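You operate a simulated robot arm through the tools that you are given. There is no shell and no other tool. Be economical: measure what you need, move in short steps, check, and stop when the job is done.

Carry out the task below with a simulated two-armed robot. There is one attempt and no reset: what you move stays moved.

JOB
Stack the 10 A fuse carton from the feed table before the yellow cover on top of the 25 A fuse carton. Put one of the cardboard scraps from the low shelf of the grey table on top of the white paper pack. Put the green bearing block on the steel table top away on the top of the tool cart. Fetch the large glove carton from the second shelf from the bottom from the top of the blue rack and set it on the steel step. Put the yellow rubber block from the second shelf from the top from the bottom of the blue rack on the second shelf from the bottom from the top of the blue rack. Open the grey drawer, put the blue label corner piece on the middle shelf of the blue rack away in the inside of the grey drawer, then shut the drawer. Any order will do. Set down upright: green bearing block, glove carton, blue label corner piece.

It is judged by the outcome, as a careful person would: the job done as asked, and still so three seconds after it is handed in. It fails if anything else is knocked over, pushed out of place, dropped, spilled or broken. A push-on lid holds only when it is set on centred and level and pressed home; a screw cap is set on level and turned clockwise until tight.

ROBOT AND FRAMES
Two 7-joint arms with fingered hands on one trunk, on a base that drives. Base frame: it is fixed to the floor where the robot stands at the start and does not move with it; the origin is under the middle of the robot, x ahead of it, y to its left, z up; the surface under the hand at the start is at about z = 1.04. Lengths are in m, angles in rad, forces in N, time in s.
The left shoulder is at the start at [0.07, 0.149, 1.235], the right one opposite. With the tool pointing down near the work surface each hand reaches from about 0.44 to 0.8 m from the robot's upright axis, wherever it stands, measured 20 degrees to its own side. Places, roughly: blue label corner piece (5x5x6 cm) [-0.9, 4.2, 0.9]; cardboard scraps (6x5x4 cm) [-1, -0.5, 0.2]; fuse carton [0.5, 0.25, 1]; glove carton [-1, 3.75, 0.5]; green bearing block [-1, 2, 0.75]; grey drawer [1.3, 5.5, 0.7]; inside of the grey drawer [1.3, 5.5, 0.7]; rubber block [-1, 4.25, 1.25]; second shelf from the bottom of the blue rack [-1, 3.9, 0.5]; steel step (24x36 cm) [0.52, 2.2, 0.3]; top of the tool cart [-0.9, 2.9, 0.9]; white paper pack (7x11x4 cm) [-1.1, -1, 0.9]. Payload 3.6 kg a hand.
The TCP of each hand is the grasp point between the finger pads, 0.025 m short of the fingertips. In the tool frame z runs along the fingers and y along their closing line. Largest opening 0.088 m; the body of the gripper starts 0.029 m behind the TCP. The gripper is a hand of 4 fingers: y runs from the thumb to the fingers, the wrist lies at [-0.013, -0.097, -0.162] in the tool frame, and closing takes about 1.5 s.
Orientation is told as [roll, pitch, yaw] about the base's x, y, z axes, in that order, counted from this pose: with the fingers straight down and the wrist toward the robot, the tool's x, y and z point along [0, 1, 0], [1, 0, 0] and [0, 0, -1] of the base frame.

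CONTROLS
- The arms move only by the tool apply_moves. It takes "left_motion", "right_motion" or both (then of equal length, played together; a hand with none holds still); each is a list of rows, each a list of 6 numbers: the shift along the tool's x, y, z in m, then the turn, a rotation vector about the tool's x, y, z in rad. In form: [[x, y, z, ax, ay, az], ...]. A call has 1 to 20 rows; each row is the pose to reach, as a shift and turn from the pose commanded when the call began, along the tool's axes at that moment. "left_fingers" and "right_fingers" are, for a hand that has rows, the finger opening in m, from 0 to 0.088, set as the call begins (left out, the last holds). Rows are played at 5 a second. More than 0.05 m and 0.15 rad between two rows, or a gripper value outside its range, and nothing of the call is played. Where a pose cannot be reached the arm comes as near as it can. A force on the tool above 40 N (or 10 N above the force at the start of the call, whichever is more), or a blocked arm, ends the call early, and 0.2 s more pass. Each finger travels about 0.045 m/s and halts on what it meets, pressing with about 33 N; the grip force reading is that of the motor and also rises with nothing between the fingers. The clock runs only during rows and for 0.2 s after the last one: add rows that repeat a pose to give the fingers time. The reply holds the time, the measured pose of the TCP, the force on the tool along the base axes, the opening and the grip force, in the units named above and with some noise, with the torque about the TCP (base axes, N m) and any sound that the robot's microphone picked up.
- Cameras (640 x 400 px; columns grow to the right, rows downward): "scene" is now at [0.134, 0.0328, 1.4748]; the picture's right is [0.36, -0.93, 0.00], its down [-0.42, -0.16, -0.89] and it looks along [0.83, 0.32, -0.45] (base axes); focal length 266 px, centre (320, 200). "left" rides on the left gripper at [-0.064, -0.083, -0.098] in its tool frame; the picture's right is [-0.62, -0.37, 0.69], its down [0.71, -0.63, 0.30] and it looks along [0.32, 0.68, 0.65] (tool axes); focal length 265 px, centre (320, 200). "right" rides on the right gripper at [0.064, -0.083, -0.098] in its tool frame; the picture's right is [-0.62, 0.37, -0.69], its down [-0.71, -0.63, 0.30] and it looks along [-0.32, 0.68, 0.65] (tool axes); focal length 265 px, centre (320, 200). There is no depth. A picture from a camera that has moved, and an enlarged one, comes with that camera's place and axes in the base frame and with its lens.
- camera(camera): a new picture of that camera. The clock stands still meanwhile.
- lift_body(by): slides the trunk up (or, below 0, down) by that many m; the arms and the scene camera ride with it, the base frame stays. It gives what a move gives, with no picture.
- steer(legs): drives the robot by 1 to 6 legs, each [ahead, left, turn to the left] in m, m and rad, along the robot's own axes; the way and the turn of a leg run together, so that a leg with both is an arc; at most 1.5 m and 3.142 rad a leg. The arms and the cameras ride along, it lands a little off, and it stops where it bumps. It gives what a move gives.
- curl_fingers(index, middle, ring, thumb_bend, thumb_turn, hand): sets how far each is bent, from 0 (flat) to 1 (curled in); at 0.3 the hand is open as for a grip, at 0.7 the pads meet at the TCP. One left out holds its place. A second passes; each finger stops where it meets its share of the squeeze, and holds until it gets a number again. A gripper value or a shape takes the hand back. It gives what a move gives, with no picture; readings hold the bend of each and the force on the fingers (four entries, about 0 where the hand has none), thumb and palm. thumb_turn goes from beside the hand (0) to across from the fingers (1), as for a grip.
- hand_shape(shape, hand): the hand has 4 fingers and takes this shape, open, in about a second: jaw (thumb against the fingers, like two jaws); tri (thumb and two fingers); tip (a fingertip pinch); poke (one finger out to press); point (the index stretched); flat (the hand flat); cup (the hand cupped); fist (a fist). The gripper value then closes the fingers along that shape, each until it touches; the sizes above hold for jaw. It gives what a move gives, with no picture.
- aim_head(pan, tilt): turns the head with the scene camera to pan (to the left, within 1.501 rad either way) and tilt (down, from -0.506 to 1.204), counted from straight ahead of the robot. It gives what a move gives.
- zoom(camera, box): a new picture of the part [left, top, right, bottom] of that camera's present view, enlarged. The clock stands still meanwhile.
- finish_job(): hands the job in; it is judged then, once.

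Go step by step. Nothing tells you exact positions but the pictures and the camera data: compare them with the known pose of the tool, close in by small moves and look again before you grip or let go. The budget is 207 turns and 202 pictures, counting those below and the enlarged ones. Unless the task says otherwise, let go and move clear before handing in, and close with one line.

The tools are called after "Request:" by a JSON object that holds its "fn" and its "kwargs". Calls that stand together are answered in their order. apply_moves: Moves the arms, as the interface text tells. Its arguments: {"type":"object","properties":{"left_motion":{"type":"array","items":{"type":"array","items":{"type":"number"}}},"left_fingers":{"type":"number"},"right_motion":{"type":"array","items":{"type":"array","items":{"type":"number"}}},"right_fingers":{"type":"number"}},"required":[]} The other tools are called the same way: lift_body (by) slides the trunk up or down; hand_shape (shape, hand) gives the hand a shape; curl_fingers (index, middle, ring, thumb_bend, thumb_turn, hand) moves the fingers one by one; steer (legs) drives the base; aim_head (pan, tilt) turns the head that bears the scene camera; camera (camera) takes a picture; zoom (camera, box) takes an enlarged picture of a part of a camera's view; finish_job () hands the job in.

At the start:

```text
time_s: 0.0
left_position: [0.4408, 0.3941, 1.2923]
left_ee_rot: [0.0, 0.001, -0.002]
left_ft_force: [1.6, -1.0, 0.0]
left_wrist_torque: [-0.03, 0.01, -0.01]
left_grip_width: 0.0876
left_gripper_force: 0.0
left_shape: jaw
left_bend: [0.3, 0.3, 0.3, 0.3, 0.98]
left_finger forces: [0.0, 0.1, 0.0, 0.1, 0.0, 0.0]
right_position: [0.4078, 0.0118, 1.3716]
right_ee_rot: [-0.002, -0.001, -0.003]
right_ft_force: [-0.4, 0.0, 0.1]
right_wrist_torque: [-0.03, 0.03, 0.0]
right_grip_width: 0.0875
right_gripper_force: 0.1
right_shape: jaw
right_bend: [0.3, 0.3, 0.3, 0.3, 0.98]
right_finger forces: [0.0, 0.1, 0.0, 0.0, 0.0, 0.1]
trunk travel left (down, up): [-0.725, 0.215]
robot x, y, heading: [0.0028, -0.0015, -0.004]
head pan, tilt: [0.365, 0.468]
```

scene: 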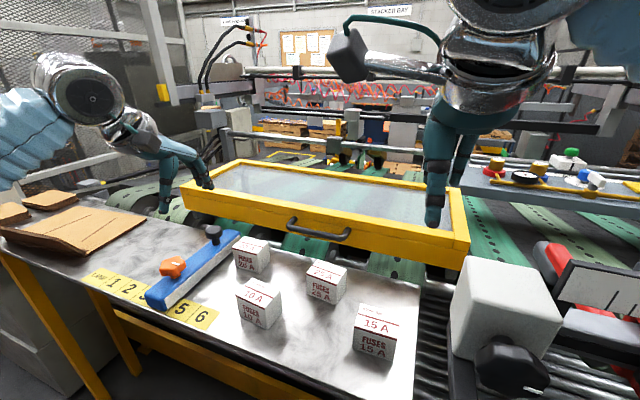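
right: 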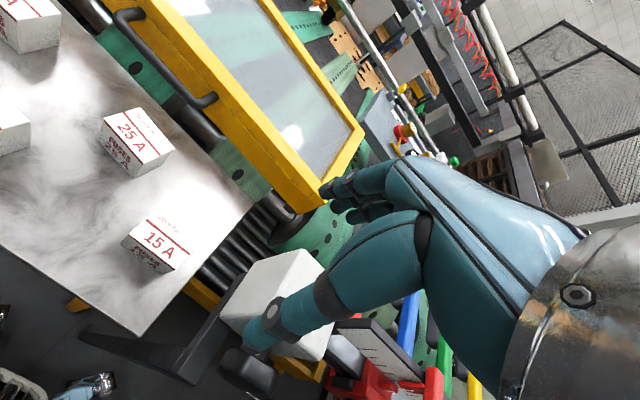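
left: 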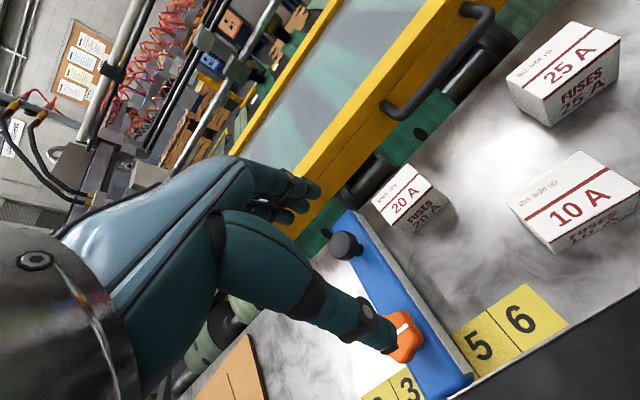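

I see the four fuse cartons on the feed table, with the 10 A one near the front and the 25 A one behind it. I'll zoom in to measure them.

Request:
{"fn": "zoom", "kwargs": {"camera": "scene", "box": [200, 220, 420, 370]}}

Request:
{"fn": "zoom", "kwargs": {"camera": "left", "box": [360, 10, 640, 290]}}

```text
2.67 times, centred on (310, 295) of scene
camera zoom: at [0.134, 0.0328, 1.4748], right [0.36, -0.93, 0.0], down [-0.42, -0.16, -0.89], along [0.83, 0.32, -0.45], focal length 708 px, centre (347, -53)
```

zoom: 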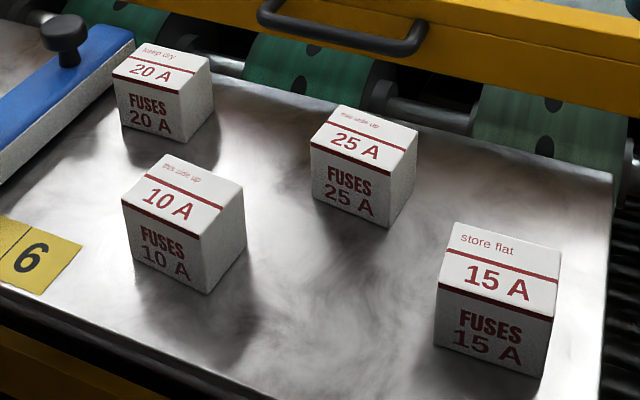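

```text
1.43 times, centred on (500, 150) of left
camera zoom: at [0.3564, 0.3301, 1.3897], right [-0.37, -0.62, -0.69], down [-0.63, 0.72, -0.3], along [0.68, 0.32, -0.65], focal length 379 px, centre (63, 271)
```

zoom: 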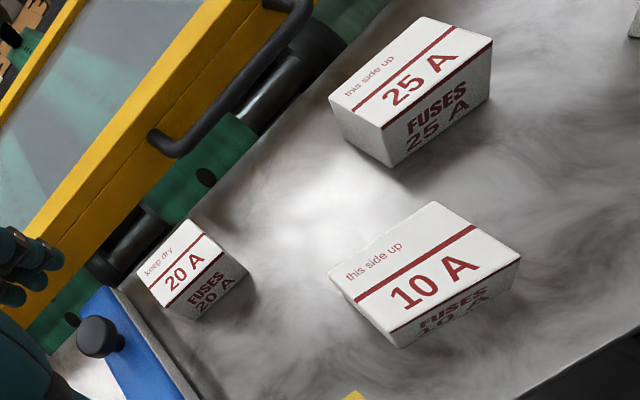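

The 10 A carton is at about [0.431, 0.270], with its top at z = 1.10 and a yaw of -0.09. The 25 A carton is at about [0.529, 0.171]. I'll move the left hand above the 10 A carton.

Request:
{"fn": "apply_moves", "kwargs": {"left_motion": [[-0.031, -0.0025, 0.028, 0, 0, 0.0225], [-0.062, -0.005, 0.055, 0, 0, 0.045], [-0.093, -0.0075, 0.083, 0, 0, 0.0675], [-0.124, -0.01, 0.11, 0, 0, 0.09], [-0.124, -0.01, 0.11, 0, 0, 0.09]], "left_fingers": 0.088}}

Request:
{"fn": "camera", "kwargs": {"camera": "scene"}}

Request:
{"fn": "camera", "kwargs": {"camera": "left"}}

```text
time_s: 1.2
left_position: [0.4313, 0.2726, 1.18]
left_ee_rot: [0.001, -0.002, -0.093]
left_ft_force: [-0.5, 0.0, 0.1]
left_wrist_torque: [0.0, 0.0, 0.01]
left_grip_width: 0.0875
left_gripper_force: 0.0
left_shape: jaw
left_bend: [0.3, 0.3, 0.3, 0.3, 0.98]
left_finger forces: [0.0, 0.0, 0.0, 0.0, 0.1, 0.0]
right_position: [0.4084, 0.0136, 1.3715]
right_ee_rot: [0.0, -0.001, -0.004]
right_ft_force: [-0.3, -0.1, 0.2]
right_wrist_torque: [-0.02, 0.01, -0.02]
right_grip_width: 0.0878
right_gripper_force: 0.0
right_shape: jaw
right_bend: [0.3, 0.3, 0.3, 0.3, 0.98]
right_finger forces: [0.0, 0.1, 0.1, 0.0, 0.1, 0.1]
trunk travel left (down, up): [-0.725, 0.215]
robot x, y, heading: [0.0027, 0.0006, -0.004]
head pan, tilt: [0.365, 0.468]
```

```text
196 pictures are left
camera scene: at [0.1348, 0.0333, 1.4747], right [0.36, -0.93, 0.0], down [-0.42, -0.16, -0.89], along [0.83, 0.32, -0.45], focal length 266 px, centre (320, 200)
```

scene: 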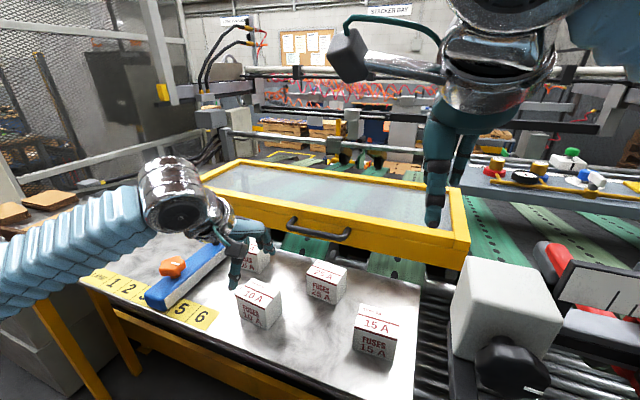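

```text
195 pictures are left
camera left: at [0.3428, 0.2154, 1.2787], right [-0.42, -0.58, -0.69], down [-0.56, 0.77, -0.3], along [0.71, 0.26, -0.65], focal length 265 px, centre (320, 200)
```

left: 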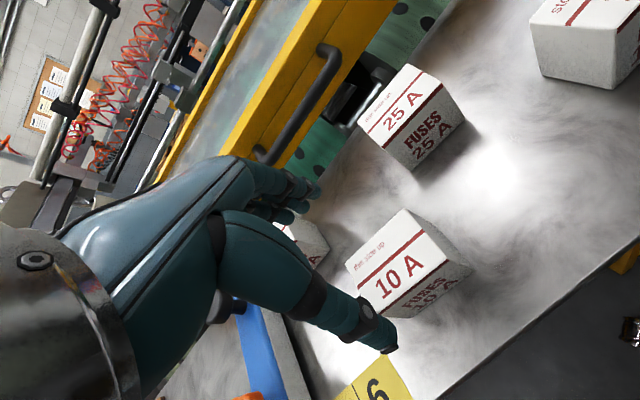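

The carton checks out at [0.433, 0.270]. I'll go down over it and grip.

Request:
{"fn": "apply_moves", "kwargs": {"left_motion": [[-0.003, 0.001, 0.035, 0, 0, 0], [-0.003, 0.001, 0.07, 0, 0, 0], [-0.003, 0.001, 0.1, 0, 0, 0], [-0.003, 0.001, 0.1, 0, 0, 0]]}}

Request:
{"fn": "camera", "kwargs": {"camera": "left"}}

Request:
{"fn": "zoom", "kwargs": {"camera": "scene", "box": [160, 200, 380, 350]}}

```text
time_s: 2.2
left_position: [0.4317, 0.2646, 1.0812]
left_ee_rot: [-0.001, 0.001, -0.092]
left_ft_force: [-0.1, -0.4, -0.2]
left_wrist_torque: [0.0, 0.01, 0.0]
left_grip_width: 0.0875
left_gripper_force: 0.0
left_shape: jaw
left_bend: [0.3, 0.3, 0.3, 0.3, 0.98]
left_finger forces: [0.2, 0.0, 0.0, 0.0, 0.1, 0.1]
right_position: [0.4068, 0.0109, 1.3726]
right_ee_rot: [0.0, 0.0, -0.003]
right_ft_force: [0.0, 0.2, 0.2]
right_wrist_torque: [0.02, 0.0, 0.01]
right_grip_width: 0.0876
right_gripper_force: 0.0
right_shape: jaw
right_bend: [0.3, 0.3, 0.3, 0.3, 0.98]
right_finger forces: [0.0, 0.0, 0.0, 0.0, 0.0, 0.1]
trunk travel left (down, up): [-0.725, 0.215]
robot x, y, heading: [0.003, 0.001, 0.001]
head pan, tilt: [0.365, 0.468]
```

```text
194 pictures are left
camera left: at [0.3421, 0.2104, 1.1798], right [-0.42, -0.58, -0.69], down [-0.56, 0.77, -0.3], along [0.71, 0.26, -0.65], focal length 265 px, centre (320, 200)
```

left: 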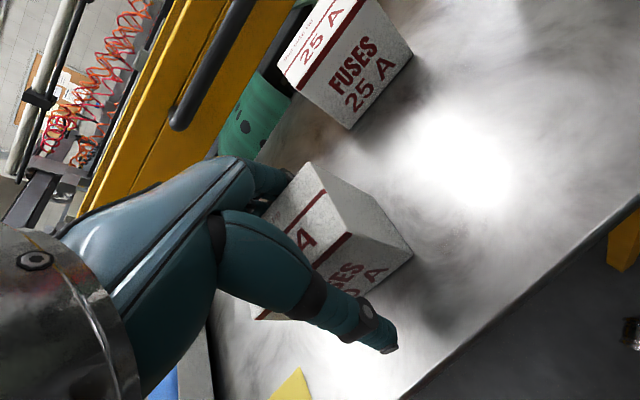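

```text
2.67 times, centred on (270, 275) of scene
camera zoom: at [0.1337, 0.032, 1.4748], right [0.36, -0.93, 0.0], down [-0.42, -0.16, -0.89], along [0.83, 0.32, -0.45], focal length 708 px, centre (453, 0)
```

zoom: 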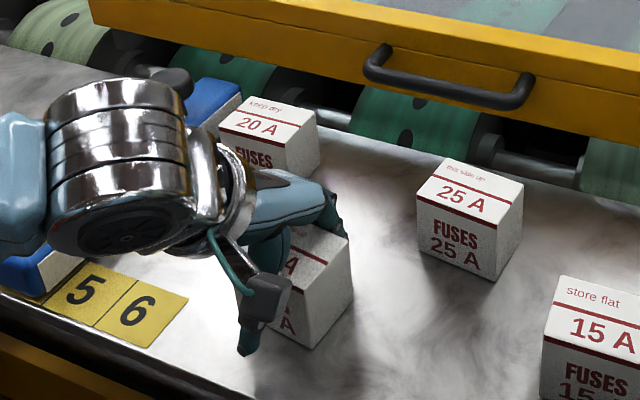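

The fingers straddle the carton, so I'll close on it.

Request:
{"fn": "apply_moves", "kwargs": {"left_motion": [[0, 0, 0, 0, 0, 0], [0, 0, 0, 0, 0, 0], [0, 0, 0, 0, 0, 0], [0, 0, 0, 0, 0, 0], [0, 0, 0, 0, 0, 0], [0, 0, 0, 0, 0, 0], [0, 0, 0, 0, 0, 0], [0, 0, 0, 0, 0, 0]], "left_fingers": 0.0}}

Request:
{"fn": "zoom", "kwargs": {"camera": "scene", "box": [160, 200, 380, 350]}}

```text
time_s: 4.0
left_position: [0.4325, 0.2662, 1.0807]
left_ee_rot: [0.0, 0.0, -0.092]
left_ft_force: [0.6, -0.4, -0.1]
left_wrist_torque: [0.03, -0.08, -0.05]
left_grip_width: 0.0429
left_gripper_force: 33.0
left_shape: jaw
left_bend: [0.74, 0.5, 0.47, 0.64, 0.99]
left_finger forces: [17.3, 9.2, 4.1, 0.1, 30.7, 0.1]
right_position: [0.4068, 0.0116, 1.373]
right_ee_rot: [0.0, 0.0, -0.004]
right_ft_force: [1.4, -0.4, -0.2]
right_wrist_torque: [-0.02, -0.02, 0.03]
right_grip_width: 0.0874
right_gripper_force: 0.1
right_shape: jaw
right_bend: [0.3, 0.3, 0.3, 0.3, 0.98]
right_finger forces: [0.0, 0.0, 0.1, 0.0, 0.1, 0.0]
trunk travel left (down, up): [-0.725, 0.215]
robot x, y, heading: [0.0001, -0.0005, -0.002]
head pan, tilt: [0.365, 0.468]
```

```text
2.67 times, centred on (270, 275) of scene
camera zoom: at [0.1344, 0.0328, 1.4747], right [0.36, -0.93, 0.0], down [-0.42, -0.16, -0.89], along [0.83, 0.32, -0.45], focal length 708 px, centre (453, 0)
```

zoom: 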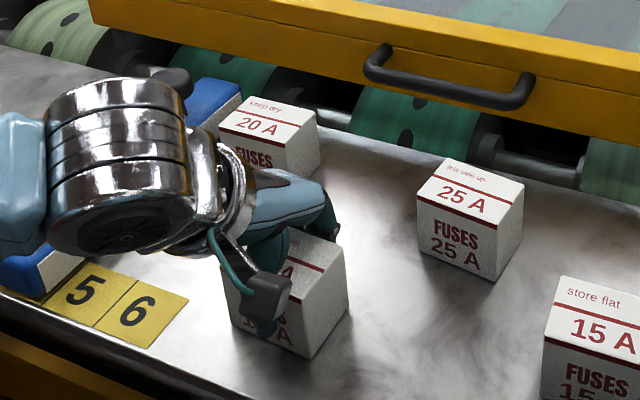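

The carton is gripped. I'll lift it 10 cm and look at how it sits in the hand.

Request:
{"fn": "apply_moves", "kwargs": {"left_motion": [[0, 0, -0.03, 0, 0, 0], [0, 0, -0.065, 0, 0, 0], [0, 0, -0.1, 0, 0, 0], [0, 0, -0.1, 0, 0, 0]]}}

Request:
{"fn": "zoom", "kwargs": {"camera": "scene", "box": [160, 180, 380, 330]}}

Request:
{"fn": "camera", "kwargs": {"camera": "left"}}

```text
time_s: 5.0
left_position: [0.4318, 0.2678, 1.1808]
left_ee_rot: [0.001, -0.001, -0.093]
left_ft_force: [-0.3, 0.7, -0.4]
left_wrist_torque: [-0.01, 0.0, -0.03]
left_grip_width: 0.0432
left_gripper_force: 33.5
left_shape: jaw
left_bend: [0.74, 0.5, 0.47, 0.64, 0.99]
left_finger forces: [17.3, 9.1, 4.1, 0.0, 30.8, 0.1]
right_position: [0.4082, 0.0132, 1.3721]
right_ee_rot: [0.001, -0.002, -0.004]
right_ft_force: [-0.2, -0.3, 0.5]
right_wrist_torque: [-0.02, 0.0, 0.01]
right_grip_width: 0.0876
right_gripper_force: 0.1
right_shape: jaw
right_bend: [0.3, 0.3, 0.3, 0.3, 0.98]
right_finger forces: [0.0, 0.0, 0.0, 0.1, 0.0, 0.0]
trunk travel left (down, up): [-0.725, 0.215]
robot x, y, heading: [-0.0022, -0.0013, 0.003]
head pan, tilt: [0.365, 0.468]
```

```text
2.67 times, centred on (270, 255) of scene
camera zoom: at [0.1346, 0.0328, 1.4747], right [0.36, -0.93, 0.0], down [-0.42, -0.16, -0.89], along [0.83, 0.32, -0.45], focal length 708 px, centre (453, 53)
```

zoom: 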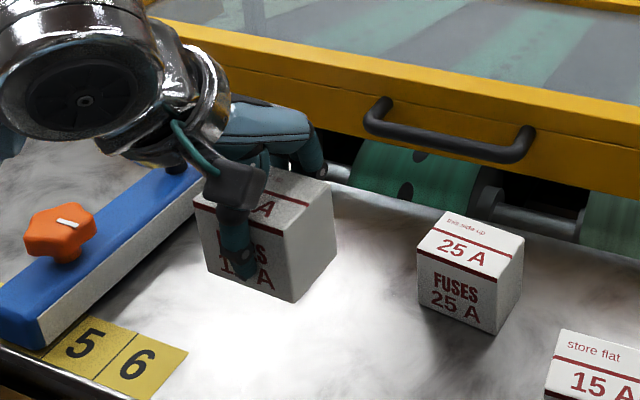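

```text
190 pictures are left
camera left: at [0.3425, 0.212, 1.2801], right [-0.42, -0.58, -0.69], down [-0.56, 0.77, -0.3], along [0.71, 0.26, -0.65], focal length 265 px, centre (320, 200)
```

left: 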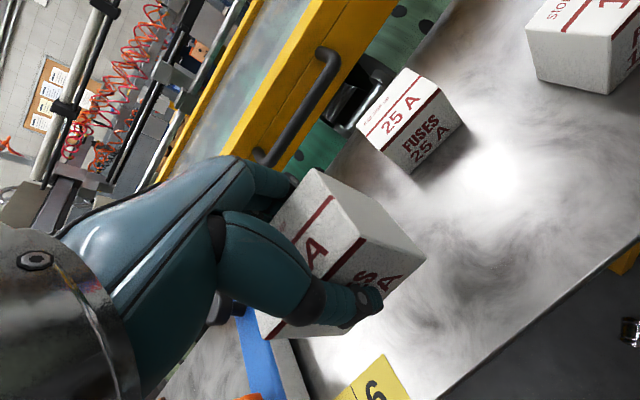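

The held carton's centre is about 1 cm toward me from the TCP. I'll carry it over the 25 A carton and check before lowering.

Request:
{"fn": "apply_moves", "kwargs": {"left_motion": [[-0.023, 0.029, -0.02, 0, 0, 0.0175], [-0.0463, 0.0578, -0.02, 0, 0, 0.035], [-0.0695, 0.0867, -0.02, 0, 0, 0.0525], [-0.0927, 0.1156, -0.02, 0, 0, 0.07], [-0.0927, 0.1156, -0.02, 0, 0, 0.07]]}}

Request:
{"fn": "zoom", "kwargs": {"camera": "scene", "box": [200, 150, 420, 300]}}

Request:
{"fn": "camera", "kwargs": {"camera": "left"}}

Request:
{"fn": "camera", "kwargs": {"camera": "right"}}

```text
time_s: 6.2
left_position: [0.5374, 0.1666, 1.1994]
left_ee_rot: [0.0, 0.001, -0.163]
left_ft_force: [0.1, -0.8, -1.9]
left_wrist_torque: [-0.02, 0.01, -0.03]
left_grip_width: 0.0431
left_gripper_force: 32.9
left_shape: jaw
left_bend: [0.74, 0.5, 0.48, 0.64, 0.99]
left_finger forces: [17.6, 9.2, 4.1, 0.1, 30.9, 0.0]
right_position: [0.4091, 0.0108, 1.3731]
right_ee_rot: [0.001, 0.003, -0.004]
right_ft_force: [-0.1, 0.4, -0.1]
right_wrist_torque: [-0.01, -0.05, 0.0]
right_grip_width: 0.0878
right_gripper_force: 0.0
right_shape: jaw
right_bend: [0.3, 0.3, 0.3, 0.3, 0.98]
right_finger forces: [0.0, 0.1, 0.0, 0.0, 0.1, 0.1]
trunk travel left (down, up): [-0.725, 0.215]
robot x, y, heading: [-0.0025, 0.0011, -0.001]
head pan, tilt: [0.365, 0.468]
```

```text
2.67 times, centred on (310, 225) of scene
camera zoom: at [0.1353, 0.0333, 1.4745], right [0.36, -0.93, 0.0], down [-0.42, -0.16, -0.89], along [0.83, 0.32, -0.45], focal length 708 px, centre (347, 133)
```

zoom: 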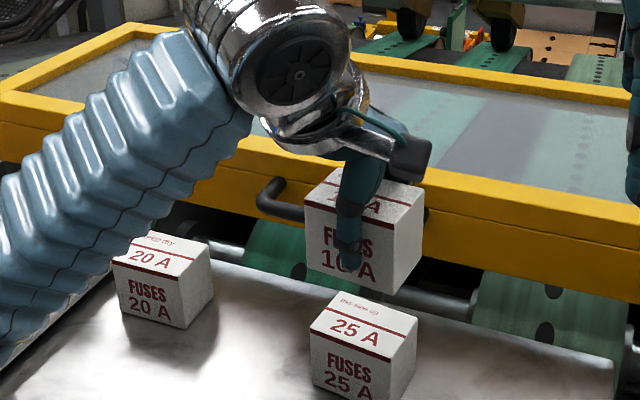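

```text
188 pictures are left
camera left: at [0.4445, 0.1169, 1.2981], right [-0.46, -0.55, -0.69], down [-0.51, 0.81, -0.3], along [0.73, 0.21, -0.65], focal length 265 px, centre (320, 200)
```

left: 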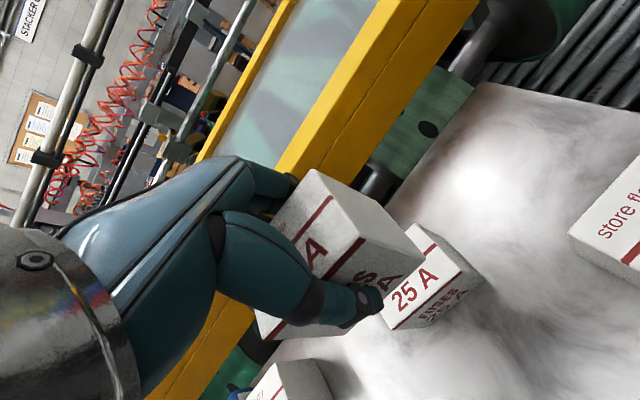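

```text
187 pictures are left
camera right: at [0.3262, 0.0769, 1.4715], right [0.37, -0.62, 0.69], down [-0.63, -0.71, -0.3], along [0.68, -0.33, -0.65], focal length 265 px, centre (320, 200)
```

right: 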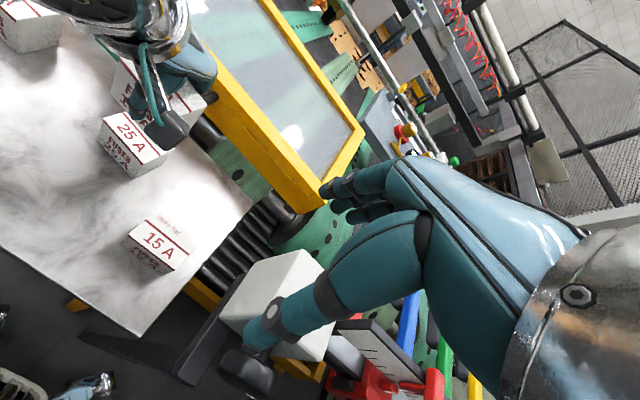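

The held carton's lower corners line up with the 25 A top within about 3 mm. I'll lower it 5.5 cm and then ease down.

Request:
{"fn": "apply_moves", "kwargs": {"left_motion": [[0, 0, 0.025, 0, 0, 0], [0, 0, 0.045, 0, 0, 0], [0, 0, 0.053, 0, 0, 0], [0, 0, 0.056, 0, 0, 0], [0, 0, 0.056, 0, 0, 0]]}}

Request:
{"fn": "zoom", "kwargs": {"camera": "scene", "box": [240, 180, 400, 300]}}

Request:
{"fn": "camera", "kwargs": {"camera": "left"}}

```text
time_s: 7.4
left_position: [0.5384, 0.164, 1.144]
left_ee_rot: [0.001, 0.002, -0.163]
left_ft_force: [-0.6, 0.6, -1.8]
left_wrist_torque: [0.02, 0.02, -0.04]
left_grip_width: 0.0429
left_gripper_force: 33.1
left_shape: jaw
left_bend: [0.74, 0.5, 0.48, 0.64, 0.99]
left_finger forces: [17.5, 9.2, 4.1, 0.0, 30.6, 0.0]
right_position: [0.4089, 0.0126, 1.3724]
right_ee_rot: [0.001, 0.001, -0.004]
right_ft_force: [0.2, -0.6, 0.5]
right_wrist_torque: [0.0, 0.0, -0.02]
right_grip_width: 0.0877
right_gripper_force: 0.0
right_shape: jaw
right_bend: [0.3, 0.3, 0.3, 0.3, 0.98]
right_finger forces: [0.0, 0.0, 0.1, 0.0, 0.0, 0.0]
trunk travel left (down, up): [-0.725, 0.215]
robot x, y, heading: [-0.0025, -0.001, 0.003]
head pan, tilt: [0.365, 0.468]
```

```text
3.33 times, centred on (320, 240) of scene
camera zoom: at [0.1357, 0.0331, 1.4745], right [0.36, -0.93, 0.0], down [-0.42, -0.16, -0.89], along [0.83, 0.32, -0.45], focal length 885 px, centre (320, 67)
```

zoom: 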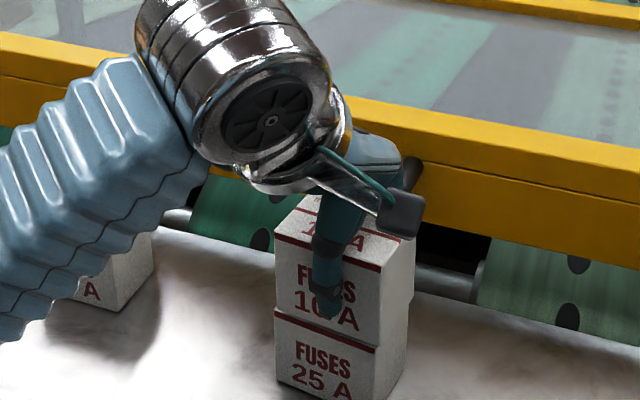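

```text
185 pictures are left
camera left: at [0.4454, 0.1144, 1.2421], right [-0.46, -0.55, -0.69], down [-0.51, 0.81, -0.3], along [0.73, 0.21, -0.65], focal length 265 px, centre (320, 200)
```

left: 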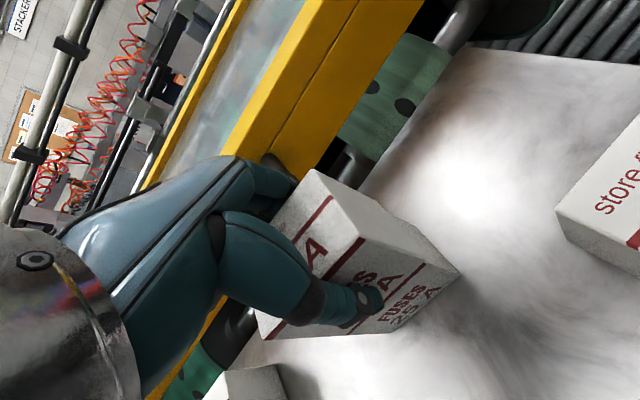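

The alignment is good. I'll ease down a few millimetres until they touch.

Request:
{"fn": "apply_moves", "kwargs": {"left_motion": [[0, 0, 0.0015, 0, 0, 0], [0, 0, 0.003, 0, 0, 0], [0, 0, 0.0045, 0, 0, 0], [0, 0, 0.0045, 0, 0, 0]]}}

```text
time_s: 8.4
left_position: [0.538, 0.1643, 1.1412]
left_ee_rot: [0.0, -0.001, -0.163]
left_ft_force: [-1.2, 1.1, 3.1]
left_wrist_torque: [0.06, 0.05, 0.0]
left_grip_width: 0.0429
left_gripper_force: 33.0
left_shape: jaw
left_bend: [0.74, 0.5, 0.48, 0.64, 0.99]
left_finger forces: [17.3, 9.1, 4.0, 0.0, 31.8, 0.0]
right_position: [0.4069, 0.0108, 1.3727]
right_ee_rot: [-0.001, 0.0, -0.004]
right_ft_force: [0.2, -0.7, -0.1]
right_wrist_torque: [0.01, 0.03, -0.02]
right_grip_width: 0.0878
right_gripper_force: 0.0
right_shape: jaw
right_bend: [0.3, 0.3, 0.3, 0.3, 0.98]
right_finger forces: [0.0, 0.0, 0.1, 0.0, 0.0, 0.0]
trunk travel left (down, up): [-0.725, 0.215]
robot x, y, heading: [0.0007, -0.0007, -0.003]
head pan, tilt: [0.365, 0.468]
```

It has made contact at 3 N, so I'll release.

Request:
{"fn": "apply_moves", "kwargs": {"left_motion": [[0, 0, 0, 0, 0, 0], [0, 0, 0, 0, 0, 0], [0, 0, 0, 0, 0, 0], [0, 0, 0, 0, 0, 0], [0, 0, 0, 0, 0, 0], [0, 0, 0, 0, 0, 0]], "left_fingers": 0.088}}

Request:
{"fn": "zoom", "kwargs": {"camera": "scene", "box": [240, 180, 400, 300]}}

Request:
{"fn": "camera", "kwargs": {"camera": "left"}}

```text
time_s: 9.8
left_position: [0.5385, 0.1641, 1.1398]
left_ee_rot: [0.001, -0.001, -0.162]
left_ft_force: [0.3, 0.1, 0.5]
left_wrist_torque: [0.01, -0.01, -0.04]
left_grip_width: 0.0876
left_gripper_force: 0.1
left_shape: jaw
left_bend: [0.3, 0.3, 0.3, 0.3, 0.98]
left_finger forces: [0.0, 0.0, 0.1, 0.0, 0.0, 0.1]
right_position: [0.4087, 0.0115, 1.3727]
right_ee_rot: [0.001, 0.0, -0.003]
right_ft_force: [-1.2, -0.2, 0.1]
right_wrist_torque: [-0.02, -0.01, -0.02]
right_grip_width: 0.0877
right_gripper_force: 0.1
right_shape: jaw
right_bend: [0.3, 0.3, 0.3, 0.3, 0.98]
right_finger forces: [0.0, 0.1, 0.1, 0.0, 0.0, 0.0]
trunk travel left (down, up): [-0.725, 0.215]
robot x, y, heading: [0.0001, -0.0008, -0.001]
head pan, tilt: [0.365, 0.468]
```

```text
3.33 times, centred on (320, 240) of scene
camera zoom: at [0.1341, 0.0328, 1.4747], right [0.36, -0.93, 0.0], down [-0.42, -0.16, -0.89], along [0.83, 0.32, -0.45], focal length 885 px, centre (320, 67)
```

zoom: 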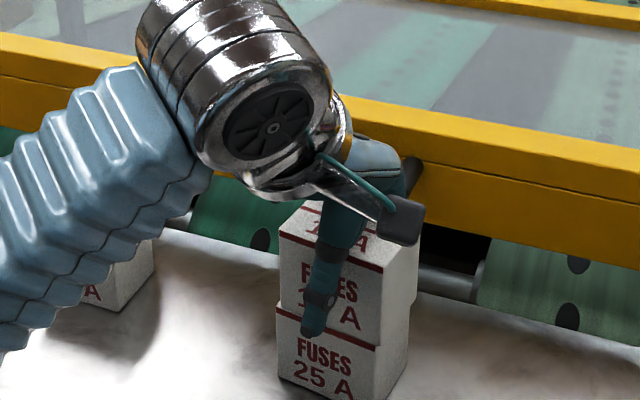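

```text
183 pictures are left
camera left: at [0.4445, 0.1139, 1.2389], right [-0.46, -0.55, -0.69], down [-0.51, 0.81, -0.3], along [0.73, 0.21, -0.65], focal length 265 px, centre (320, 200)
```

left: 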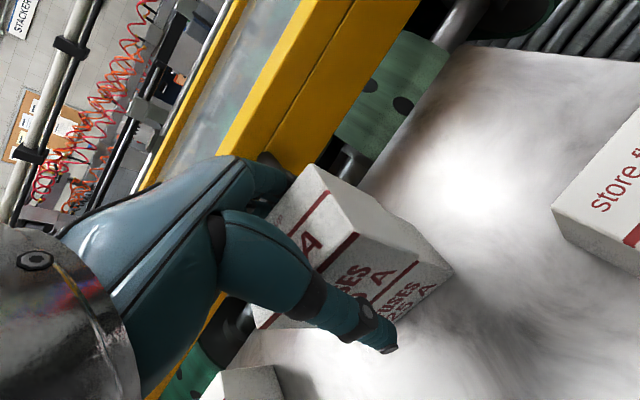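

The stack stands. I'll raise the left hand straight up, well clear of it.

Request:
{"fn": "apply_moves", "kwargs": {"left_motion": [[0, 0, -0.03, 0, 0, 0], [0, 0, -0.07, 0, 0, 0], [0, 0, -0.12, 0, 0, 0], [0, 0, -0.16, 0, 0, 0], [0, -0.04, -0.18, 0, 0, 0], [0.03, -0.08, -0.18, 0, 0, 0]]}}

Request:
{"fn": "camera", "kwargs": {"camera": "scene"}}

```text
time_s: 11.2
left_position: [0.4576, 0.2082, 1.3218]
left_ee_rot: [-0.001, -0.002, -0.161]
left_ft_force: [0.3, -0.1, -0.4]
left_wrist_torque: [-0.02, -0.02, -0.01]
left_grip_width: 0.0876
left_gripper_force: 0.0
left_shape: jaw
left_bend: [0.3, 0.3, 0.3, 0.3, 0.98]
left_finger forces: [0.0, 0.0, 0.0, 0.0, 0.1, 0.0]
right_position: [0.4037, 0.0146, 1.3745]
right_ee_rot: [-0.003, -0.004, -0.003]
right_ft_force: [-0.5, 0.6, -0.1]
right_wrist_torque: [-0.02, -0.05, -0.03]
right_grip_width: 0.0875
right_gripper_force: 0.0
right_shape: jaw
right_bend: [0.3, 0.3, 0.3, 0.3, 0.98]
right_finger forces: [0.0, 0.0, 0.1, 0.1, 0.0, 0.0]
trunk travel left (down, up): [-0.725, 0.215]
robot x, y, heading: [-0.0004, -0.0005, 0.005]
head pan, tilt: [0.365, 0.468]
```

```text
182 pictures are left
camera scene: at [0.1307, 0.0366, 1.475], right [0.36, -0.93, 0.0], down [-0.42, -0.16, -0.89], along [0.84, 0.32, -0.45], focal length 266 px, centre (320, 200)
```

scene: 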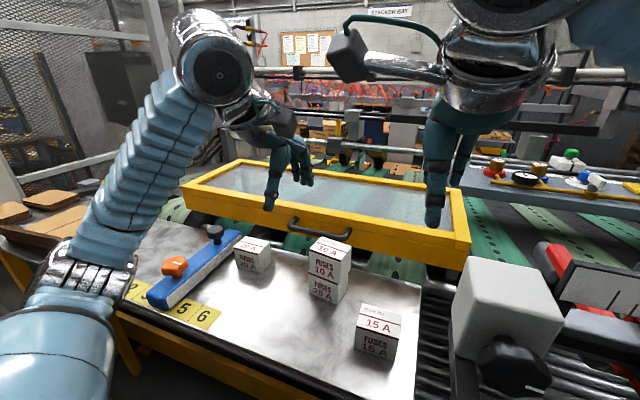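

The fuse cartons are stacked. I'll look left and right to learn the surroundings before driving.

Request:
{"fn": "aim_head", "kwargs": {"pan": 1.5, "tilt": 0.35}}

Request:
{"fn": "camera", "kwargs": {"camera": "scene"}}

Request:
{"fn": "aim_head", "kwargs": {"pan": -1.5, "tilt": 0.35}}

Request:
{"fn": "camera", "kwargs": {"camera": "scene"}}

```text
time_s: 12.6
left_position: [0.4638, 0.205, 1.3206]
left_ee_rot: [0.0, -0.001, -0.162]
left_ft_force: [0.1, 0.2, 0.2]
left_wrist_torque: [-0.04, 0.01, 0.01]
left_grip_width: 0.0876
left_gripper_force: 0.1
left_shape: jaw
left_bend: [0.3, 0.3, 0.3, 0.3, 0.98]
left_finger forces: [0.1, 0.0, 0.0, 0.1, 0.0, 0.1]
right_position: [0.4083, 0.0122, 1.3731]
right_ee_rot: [-0.001, 0.0, -0.003]
right_ft_force: [0.5, -0.4, 0.1]
right_wrist_torque: [0.0, -0.02, 0.0]
right_grip_width: 0.0876
right_gripper_force: 0.1
right_shape: jaw
right_bend: [0.3, 0.3, 0.3, 0.3, 0.98]
right_finger forces: [0.0, 0.0, 0.0, 0.0, 0.0, 0.1]
trunk travel left (down, up): [-0.725, 0.215]
robot x, y, heading: [-0.0038, -0.0024, 0.002]
head pan, tilt: [1.499, 0.351]
```

```text
181 pictures are left
camera scene: at [0.0554, 0.0932, 1.4854], right [1.0, -0.07, 0.0], down [-0.02, -0.34, -0.94], along [0.07, 0.94, -0.34], focal length 266 px, centre (320, 200)
```

scene: 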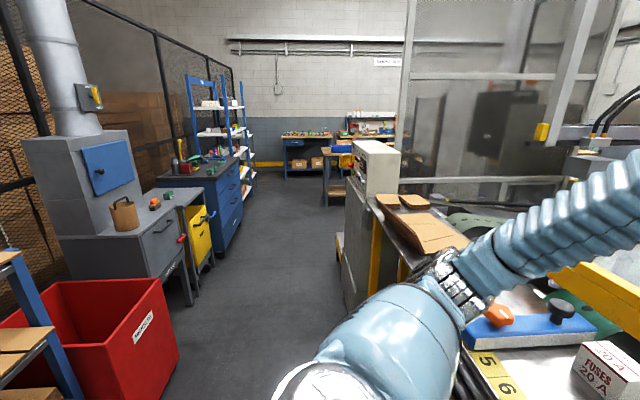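

```text
time_s: 15.2
left_position: [0.462, 0.2041, 1.3202]
left_ee_rot: [0.0, 0.001, -0.162]
left_ft_force: [0.7, -0.2, 0.2]
left_wrist_torque: [-0.02, -0.01, 0.01]
left_grip_width: 0.0876
left_gripper_force: 0.1
left_shape: jaw
left_bend: [0.3, 0.3, 0.3, 0.3, 0.98]
left_finger forces: [0.0, 0.0, 0.0, 0.0, 0.0, 0.0]
right_position: [0.408, 0.012, 1.3732]
right_ee_rot: [0.001, 0.0, -0.003]
right_ft_force: [-1.0, 0.6, -0.8]
right_wrist_torque: [0.03, -0.01, -0.02]
right_grip_width: 0.0876
right_gripper_force: 0.0
right_shape: jaw
right_bend: [0.3, 0.3, 0.3, 0.3, 0.98]
right_finger forces: [0.1, 0.0, 0.0, 0.0, 0.0, 0.1]
trunk travel left (down, up): [-0.725, 0.215]
robot x, y, heading: [0.0006, -0.0008, -0.003]
head pan, tilt: [-1.499, 0.351]
```

```text
180 pictures are left
camera scene: at [0.0557, -0.0929, 1.4854], right [-1.0, -0.07, 0.0], down [-0.02, 0.34, -0.94], along [0.07, -0.94, -0.34], focal length 266 px, centre (320, 200)
```

scene: 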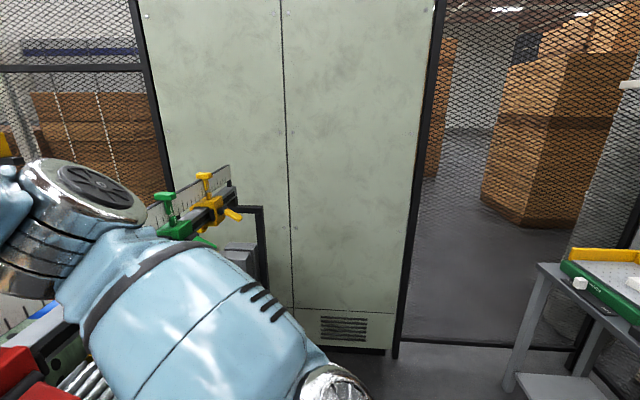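

The aisle runs along y, with the grey table behind me on my right. I'll back off from the feed table and turn around to face -x.

Request:
{"fn": "steer", "kwargs": {"legs": [[-0.22, 0, 0], [0, 0, -1.57], [0, 0, -1.57]]}}

Request:
{"fn": "aim_head", "kwargs": {"pan": 0.4, "tilt": 0.55}}

Request:
{"fn": "camera", "kwargs": {"camera": "scene"}}

```text
time_s: 38.8
left_position: [-0.6896, -0.1767, 1.3204]
left_ee_rot: [-0.001, 0.0, 2.918]
left_ft_force: [0.9, -0.8, -0.7]
left_wrist_torque: [-0.03, -0.01, 0.02]
left_grip_width: 0.0875
left_gripper_force: 0.1
left_shape: jaw
left_bend: [0.3, 0.3, 0.3, 0.3, 0.98]
left_finger forces: [0.0, 0.0, 0.0, 0.0, 0.0, 0.1]
right_position: [-0.6241, 0.0124, 1.3729]
right_ee_rot: [0.0, 0.0, 3.077]
right_ft_force: [0.2, 1.6, 0.1]
right_wrist_torque: [-0.03, 0.01, -0.02]
right_grip_width: 0.0878
right_gripper_force: 0.0
right_shape: jaw
right_bend: [0.3, 0.3, 0.3, 0.3, 0.98]
right_finger forces: [0.0, 0.0, 0.0, 0.1, 0.0, 0.0]
trunk travel left (down, up): [-0.725, 0.215]
robot x, y, heading: [-0.2172, -0.0, 3.079]
head pan, tilt: [-1.499, 0.351]
```

```text
time_s: 40.7
left_position: [-0.6881, -0.1772, 1.3199]
left_ee_rot: [0.001, 0.001, 2.918]
left_ft_force: [0.4, -0.2, 0.2]
left_wrist_torque: [0.0, 0.0, -0.02]
left_grip_width: 0.0876
left_gripper_force: 0.1
left_shape: jaw
left_bend: [0.3, 0.3, 0.3, 0.3, 0.98]
left_finger forces: [0.1, 0.0, 0.0, 0.1, 0.1, 0.0]
right_position: [-0.625, 0.0136, 1.3729]
right_ee_rot: [0.0, -0.001, 3.077]
right_ft_force: [-0.2, 0.7, -0.2]
right_wrist_torque: [0.0, 0.03, 0.02]
right_grip_width: 0.0876
right_gripper_force: 0.1
right_shape: jaw
right_bend: [0.3, 0.3, 0.3, 0.3, 0.98]
right_finger forces: [0.0, 0.1, 0.0, 0.0, 0.0, 0.1]
trunk travel left (down, up): [-0.725, 0.215]
robot x, y, heading: [-0.2143, 0.0035, 3.079]
head pan, tilt: [0.4, 0.55]
```

```text
179 pictures are left
camera scene: at [-0.3516, -0.0266, 1.4672], right [-0.33, 0.94, 0.0], down [0.49, 0.17, -0.85], along [-0.8, -0.28, -0.52], focal length 266 px, centre (320, 200)
```

scene: 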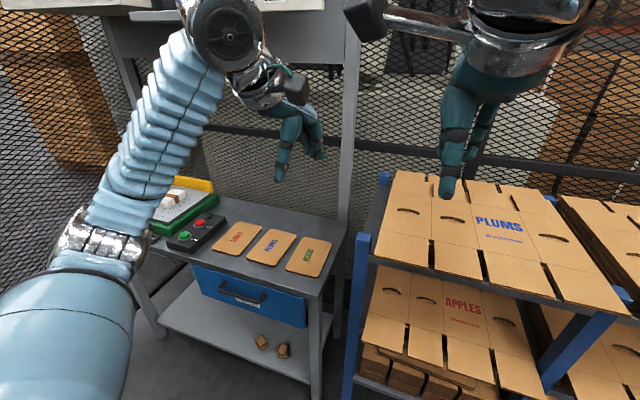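

I can see the grey table with two cardboard scraps on its low shelf and the white paper pack on the green tray. I'll slide sideways to face the table squarely.

Request:
{"fn": "steer", "kwargs": {"legs": [[0, 0.5, 0.062]]}}

Request:
{"fn": "aim_head", "kwargs": {"pan": 0.0, "tilt": 0.75}}

Request:
{"fn": "camera", "kwargs": {"camera": "scene"}}

```text
time_s: 47.4
left_position: [-0.6926, -0.6898, 1.321]
left_ee_rot: [0.005, 0.003, 2.98]
left_ft_force: [-0.4, 1.1, 0.6]
left_wrist_torque: [-0.01, 0.05, 0.04]
left_grip_width: 0.0878
left_gripper_force: 0.1
left_shape: jaw
left_bend: [0.3, 0.3, 0.3, 0.3, 0.98]
left_finger forces: [0.0, 0.0, 0.0, 0.0, 0.0, 0.0]
right_position: [-0.6407, -0.4967, 1.3726]
right_ee_rot: [0.003, 0.002, 3.139]
right_ft_force: [-0.1, -0.1, -0.5]
right_wrist_torque: [-0.03, -0.03, 0.04]
right_grip_width: 0.0876
right_gripper_force: 0.1
right_shape: jaw
right_bend: [0.3, 0.3, 0.3, 0.3, 0.98]
right_finger forces: [0.1, 0.0, 0.0, 0.0, 0.1, 0.1]
trunk travel left (down, up): [-0.725, 0.215]
robot x, y, heading: [-0.231, -0.4899, -3.137]
head pan, tilt: [0.4, 0.55]
```

```text
time_s: 48.3
left_position: [-0.6926, -0.6957, 1.3217]
left_ee_rot: [0.0, 0.0, 2.98]
left_ft_force: [-0.3, -0.5, -0.5]
left_wrist_torque: [0.01, 0.0, -0.01]
left_grip_width: 0.0878
left_gripper_force: 0.1
left_shape: jaw
left_bend: [0.3, 0.3, 0.3, 0.3, 0.98]
left_finger forces: [0.0, 0.0, 0.0, 0.1, 0.0, 0.0]
right_position: [-0.6378, -0.5017, 1.3727]
right_ee_rot: [0.001, 0.0, 3.14]
right_ft_force: [-0.5, -0.1, 0.2]
right_wrist_torque: [0.04, -0.03, -0.01]
right_grip_width: 0.0877
right_gripper_force: 0.0
right_shape: jaw
right_bend: [0.3, 0.3, 0.3, 0.3, 0.98]
right_finger forces: [0.1, 0.0, 0.0, 0.0, 0.0, 0.1]
trunk travel left (down, up): [-0.725, 0.215]
robot x, y, heading: [-0.2297, -0.4891, -3.145]
head pan, tilt: [0.0, 0.75]
```

```text
178 pictures are left
camera scene: at [-0.3638, -0.4908, 1.4499], right [0.0, 1.0, 0.0], down [0.68, 0.0, -0.73], along [-0.73, 0.0, -0.68], focal length 266 px, centre (320, 200)
```

scene: 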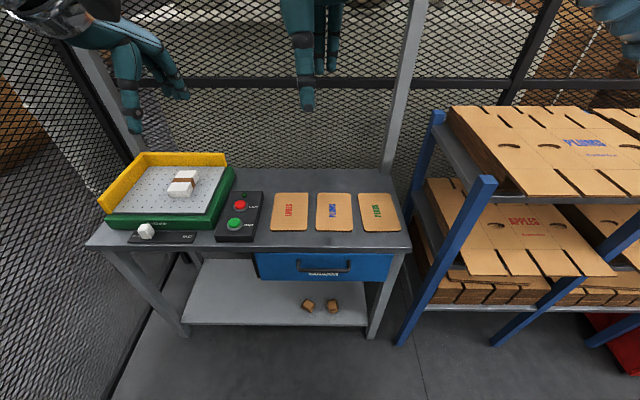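

The scraps are at about [-0.96, -0.55] and [-0.96, -0.43] on the low shelf. I'll use the left hand on the left scrap: shift right a little, move the right hand out of the way, lower the trunk and look.

Request:
{"fn": "steer", "kwargs": {"legs": [[0.0, -0.12, 0]]}}

Request:
{"fn": "apply_moves", "kwargs": {"right_motion": [[-0.04, -0.01, 0, 0, 0, 0], [-0.08, -0.02, 0, 0, 0, 0], [-0.12, -0.03, 0, 0, 0, 0], [-0.16, -0.03, 0, 0, 0, 0]]}}

Request:
{"fn": "lift_body", "kwargs": {"by": -0.68}}

Request:
{"fn": "camera", "kwargs": {"camera": "scene"}}

Request:
{"fn": "camera", "kwargs": {"camera": "left"}}

```text
time_s: 50.5
left_position: [-0.6924, -0.5806, 1.3197]
left_ee_rot: [-0.003, 0.0, 2.981]
left_ft_force: [-0.4, -1.2, 0.8]
left_wrist_torque: [-0.01, -0.02, -0.02]
left_grip_width: 0.088
left_gripper_force: 0.1
left_shape: jaw
left_bend: [0.3, 0.3, 0.3, 0.3, 0.98]
left_finger forces: [0.0, 0.1, 0.0, 0.0, 0.1, 0.0]
right_position: [-0.6391, -0.3865, 1.3727]
right_ee_rot: [-0.005, -0.001, 3.139]
right_ft_force: [1.3, -0.2, 0.5]
right_wrist_torque: [0.01, -0.01, -0.02]
right_grip_width: 0.0877
right_gripper_force: 0.0
right_shape: jaw
right_bend: [0.3, 0.3, 0.3, 0.3, 0.98]
right_finger forces: [0.0, 0.0, 0.1, 0.1, 0.1, 0.1]
trunk travel left (down, up): [-0.725, 0.215]
robot x, y, heading: [-0.2315, -0.3678, -3.138]
head pan, tilt: [0.0, 0.75]
```

```text
time_s: 51.5
left_position: [-0.6906, -0.5725, 1.3233]
left_ee_rot: [0.003, -0.001, 2.982]
left_ft_force: [0.9, 0.3, -0.4]
left_wrist_torque: [-0.02, 0.0, 0.01]
left_grip_width: 0.0877
left_gripper_force: 0.0
left_shape: jaw
left_bend: [0.3, 0.3, 0.3, 0.3, 0.98]
left_finger forces: [0.1, 0.1, 0.0, 0.1, 0.1, 0.0]
right_position: [-0.6049, -0.2173, 1.372]
right_ee_rot: [0.003, -0.001, 3.14]
right_ft_force: [-0.1, 0.2, 0.3]
right_wrist_torque: [0.0, 0.03, 0.04]
right_grip_width: 0.0876
right_gripper_force: 0.2
right_shape: jaw
right_bend: [0.3, 0.3, 0.3, 0.3, 0.98]
right_finger forces: [0.1, 0.1, 0.0, 0.0, 0.0, 0.0]
trunk travel left (down, up): [-0.725, 0.215]
robot x, y, heading: [-0.2329, -0.3711, -3.139]
head pan, tilt: [0.0, 0.75]
```

```text
refused: -0.68 is not a number from -0.4 to 0.4
```

```text
177 pictures are left
camera scene: at [-0.3635, -0.363, 1.45], right [0.0, 1.0, 0.0], down [0.68, 0.0, -0.73], along [-0.73, 0.0, -0.68], focal length 266 px, centre (320, 200)
```

scene: 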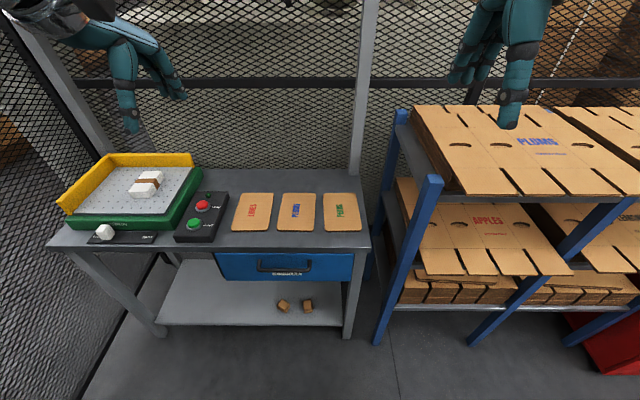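

```text
176 pictures are left
camera left: at [-0.5988, -0.5203, 1.4207], right [0.46, 0.55, -0.7], down [0.51, -0.81, -0.3], along [-0.73, -0.21, -0.65], focal length 265 px, centre (320, 200)
```

left: 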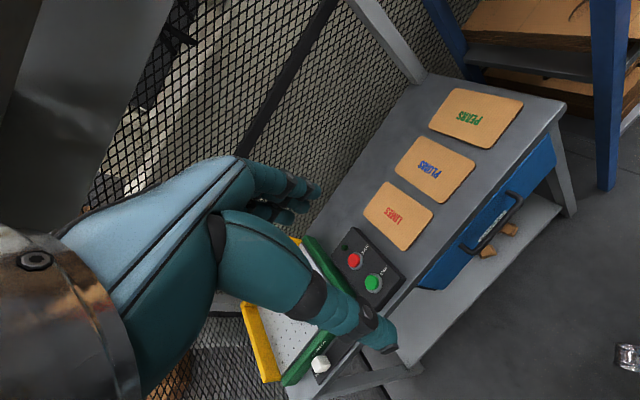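

The table top is at z = 0.79 with its front edge at x = -0.85, and the low shelf is at about z = 0.17. I'll lower the trunk in two steps.

Request:
{"fn": "lift_body", "kwargs": {"by": -0.38}}

Request:
{"fn": "lift_body", "kwargs": {"by": -0.32}}

Request:
{"fn": "camera", "kwargs": {"camera": "scene"}}

Request:
{"fn": "camera", "kwargs": {"camera": "left"}}

```text
time_s: 55.1
left_position: [-0.6916, -0.5764, 0.9407]
left_ee_rot: [0.001, 0.0, 2.982]
left_ft_force: [0.4, 0.1, -0.5]
left_wrist_torque: [-0.01, -0.04, 0.0]
left_grip_width: 0.0876
left_gripper_force: 0.1
left_shape: jaw
left_bend: [0.3, 0.3, 0.3, 0.3, 0.98]
left_finger forces: [0.0, 0.0, 0.0, 0.0, 0.0, 0.1]
right_position: [-0.6069, -0.2234, 0.9932]
right_ee_rot: [0.0, 0.0, 3.14]
right_ft_force: [0.1, -0.1, -0.7]
right_wrist_torque: [0.01, 0.03, 0.01]
right_grip_width: 0.0875
right_gripper_force: 0.0
right_shape: jaw
right_bend: [0.3, 0.3, 0.3, 0.3, 0.98]
right_finger forces: [0.0, 0.0, 0.0, 0.0, 0.0, 0.1]
trunk travel left (down, up): [-0.345, 0.595]
robot x, y, heading: [-0.23, -0.3648, -3.148]
head pan, tilt: [0.0, 0.75]
```

```text
time_s: 58.3
left_position: [-0.6923, -0.5757, 0.6219]
left_ee_rot: [-0.001, 0.0, 2.981]
left_ft_force: [-0.3, 0.6, 0.8]
left_wrist_torque: [-0.01, -0.01, 0.03]
left_grip_width: 0.0878
left_gripper_force: 0.1
left_shape: jaw
left_bend: [0.3, 0.3, 0.3, 0.3, 0.98]
left_finger forces: [0.0, 0.0, 0.0, 0.0, 0.0, 0.0]
right_position: [-0.6075, -0.2231, 0.6734]
right_ee_rot: [0.001, 0.001, 3.139]
right_ft_force: [0.3, -0.1, -0.6]
right_wrist_torque: [0.01, 0.0, -0.01]
right_grip_width: 0.0876
right_gripper_force: 0.0
right_shape: jaw
right_bend: [0.3, 0.3, 0.3, 0.3, 0.98]
right_finger forces: [0.1, 0.0, 0.0, 0.1, 0.0, 0.0]
trunk travel left (down, up): [-0.025, 0.915]
robot x, y, heading: [-0.2325, -0.3648, -3.141]
head pan, tilt: [0.0, 0.75]
```

```text
175 pictures are left
camera scene: at [-0.3648, -0.3681, 0.7499], right [0.0, 1.0, 0.0], down [0.68, 0.0, -0.73], along [-0.73, 0.0, -0.68], focal length 266 px, centre (320, 200)
```

scene: 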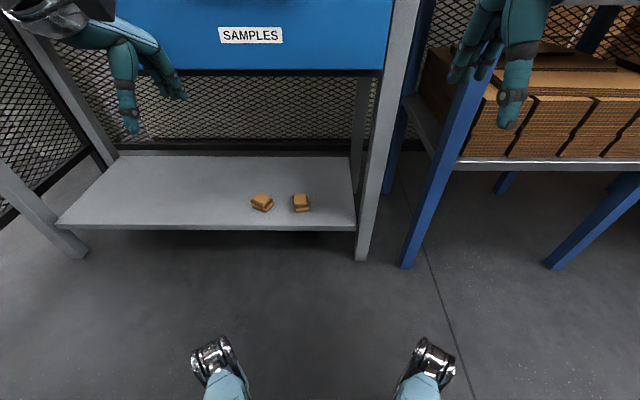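

```text
174 pictures are left
camera left: at [-0.6002, -0.5253, 0.7197], right [0.46, 0.55, -0.69], down [0.51, -0.81, -0.3], along [-0.73, -0.21, -0.65], focal length 265 px, centre (320, 200)
```

left: 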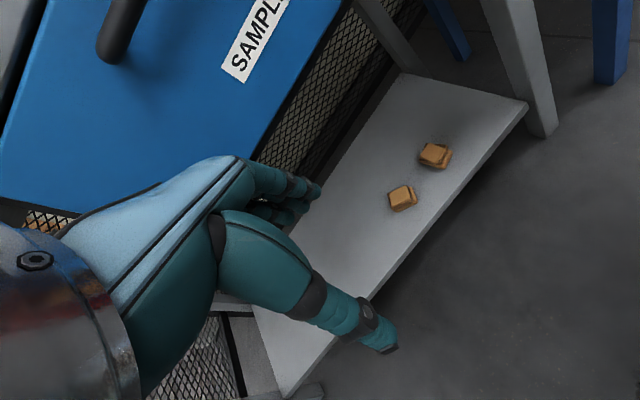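

Request:
{"fn": "zoom", "kwargs": {"camera": "left", "box": [350, 110, 490, 240]}}

Request:
{"fn": "zoom", "kwargs": {"camera": "scene", "box": [220, 160, 360, 240]}}

```text
3.08 times, centred on (420, 175) of left
camera zoom: at [-0.6002, -0.5253, 0.7197], right [0.46, 0.55, -0.69], down [0.51, -0.81, -0.3], along [-0.73, -0.21, -0.65], focal length 817 px, centre (12, 277)
```

zoom: 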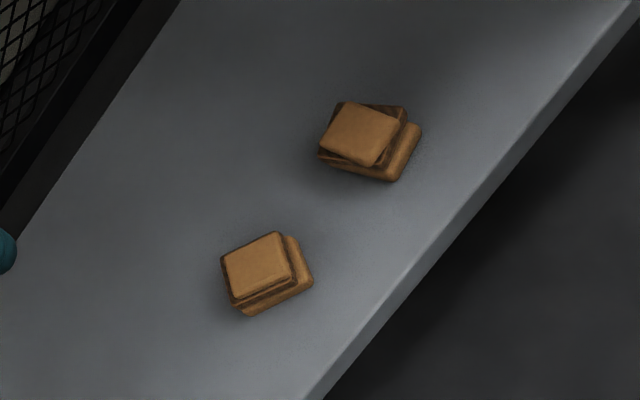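

```text
4.57 times, centred on (290, 200) of scene
camera zoom: at [-0.3648, -0.3681, 0.7499], right [0.0, 1.0, 0.0], down [0.68, 0.0, -0.73], along [-0.73, 0.0, -0.68], focal length 1214 px, centre (457, 200)
```

zoom: 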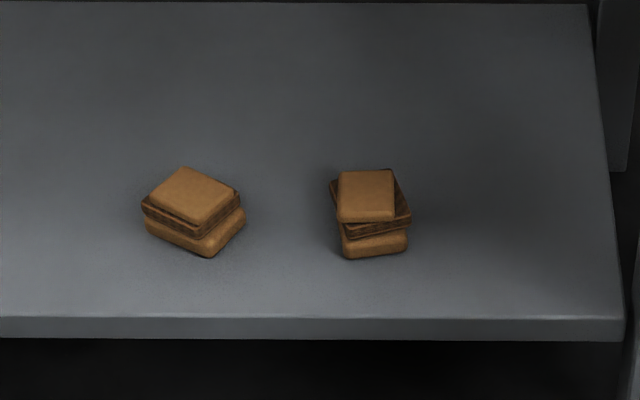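

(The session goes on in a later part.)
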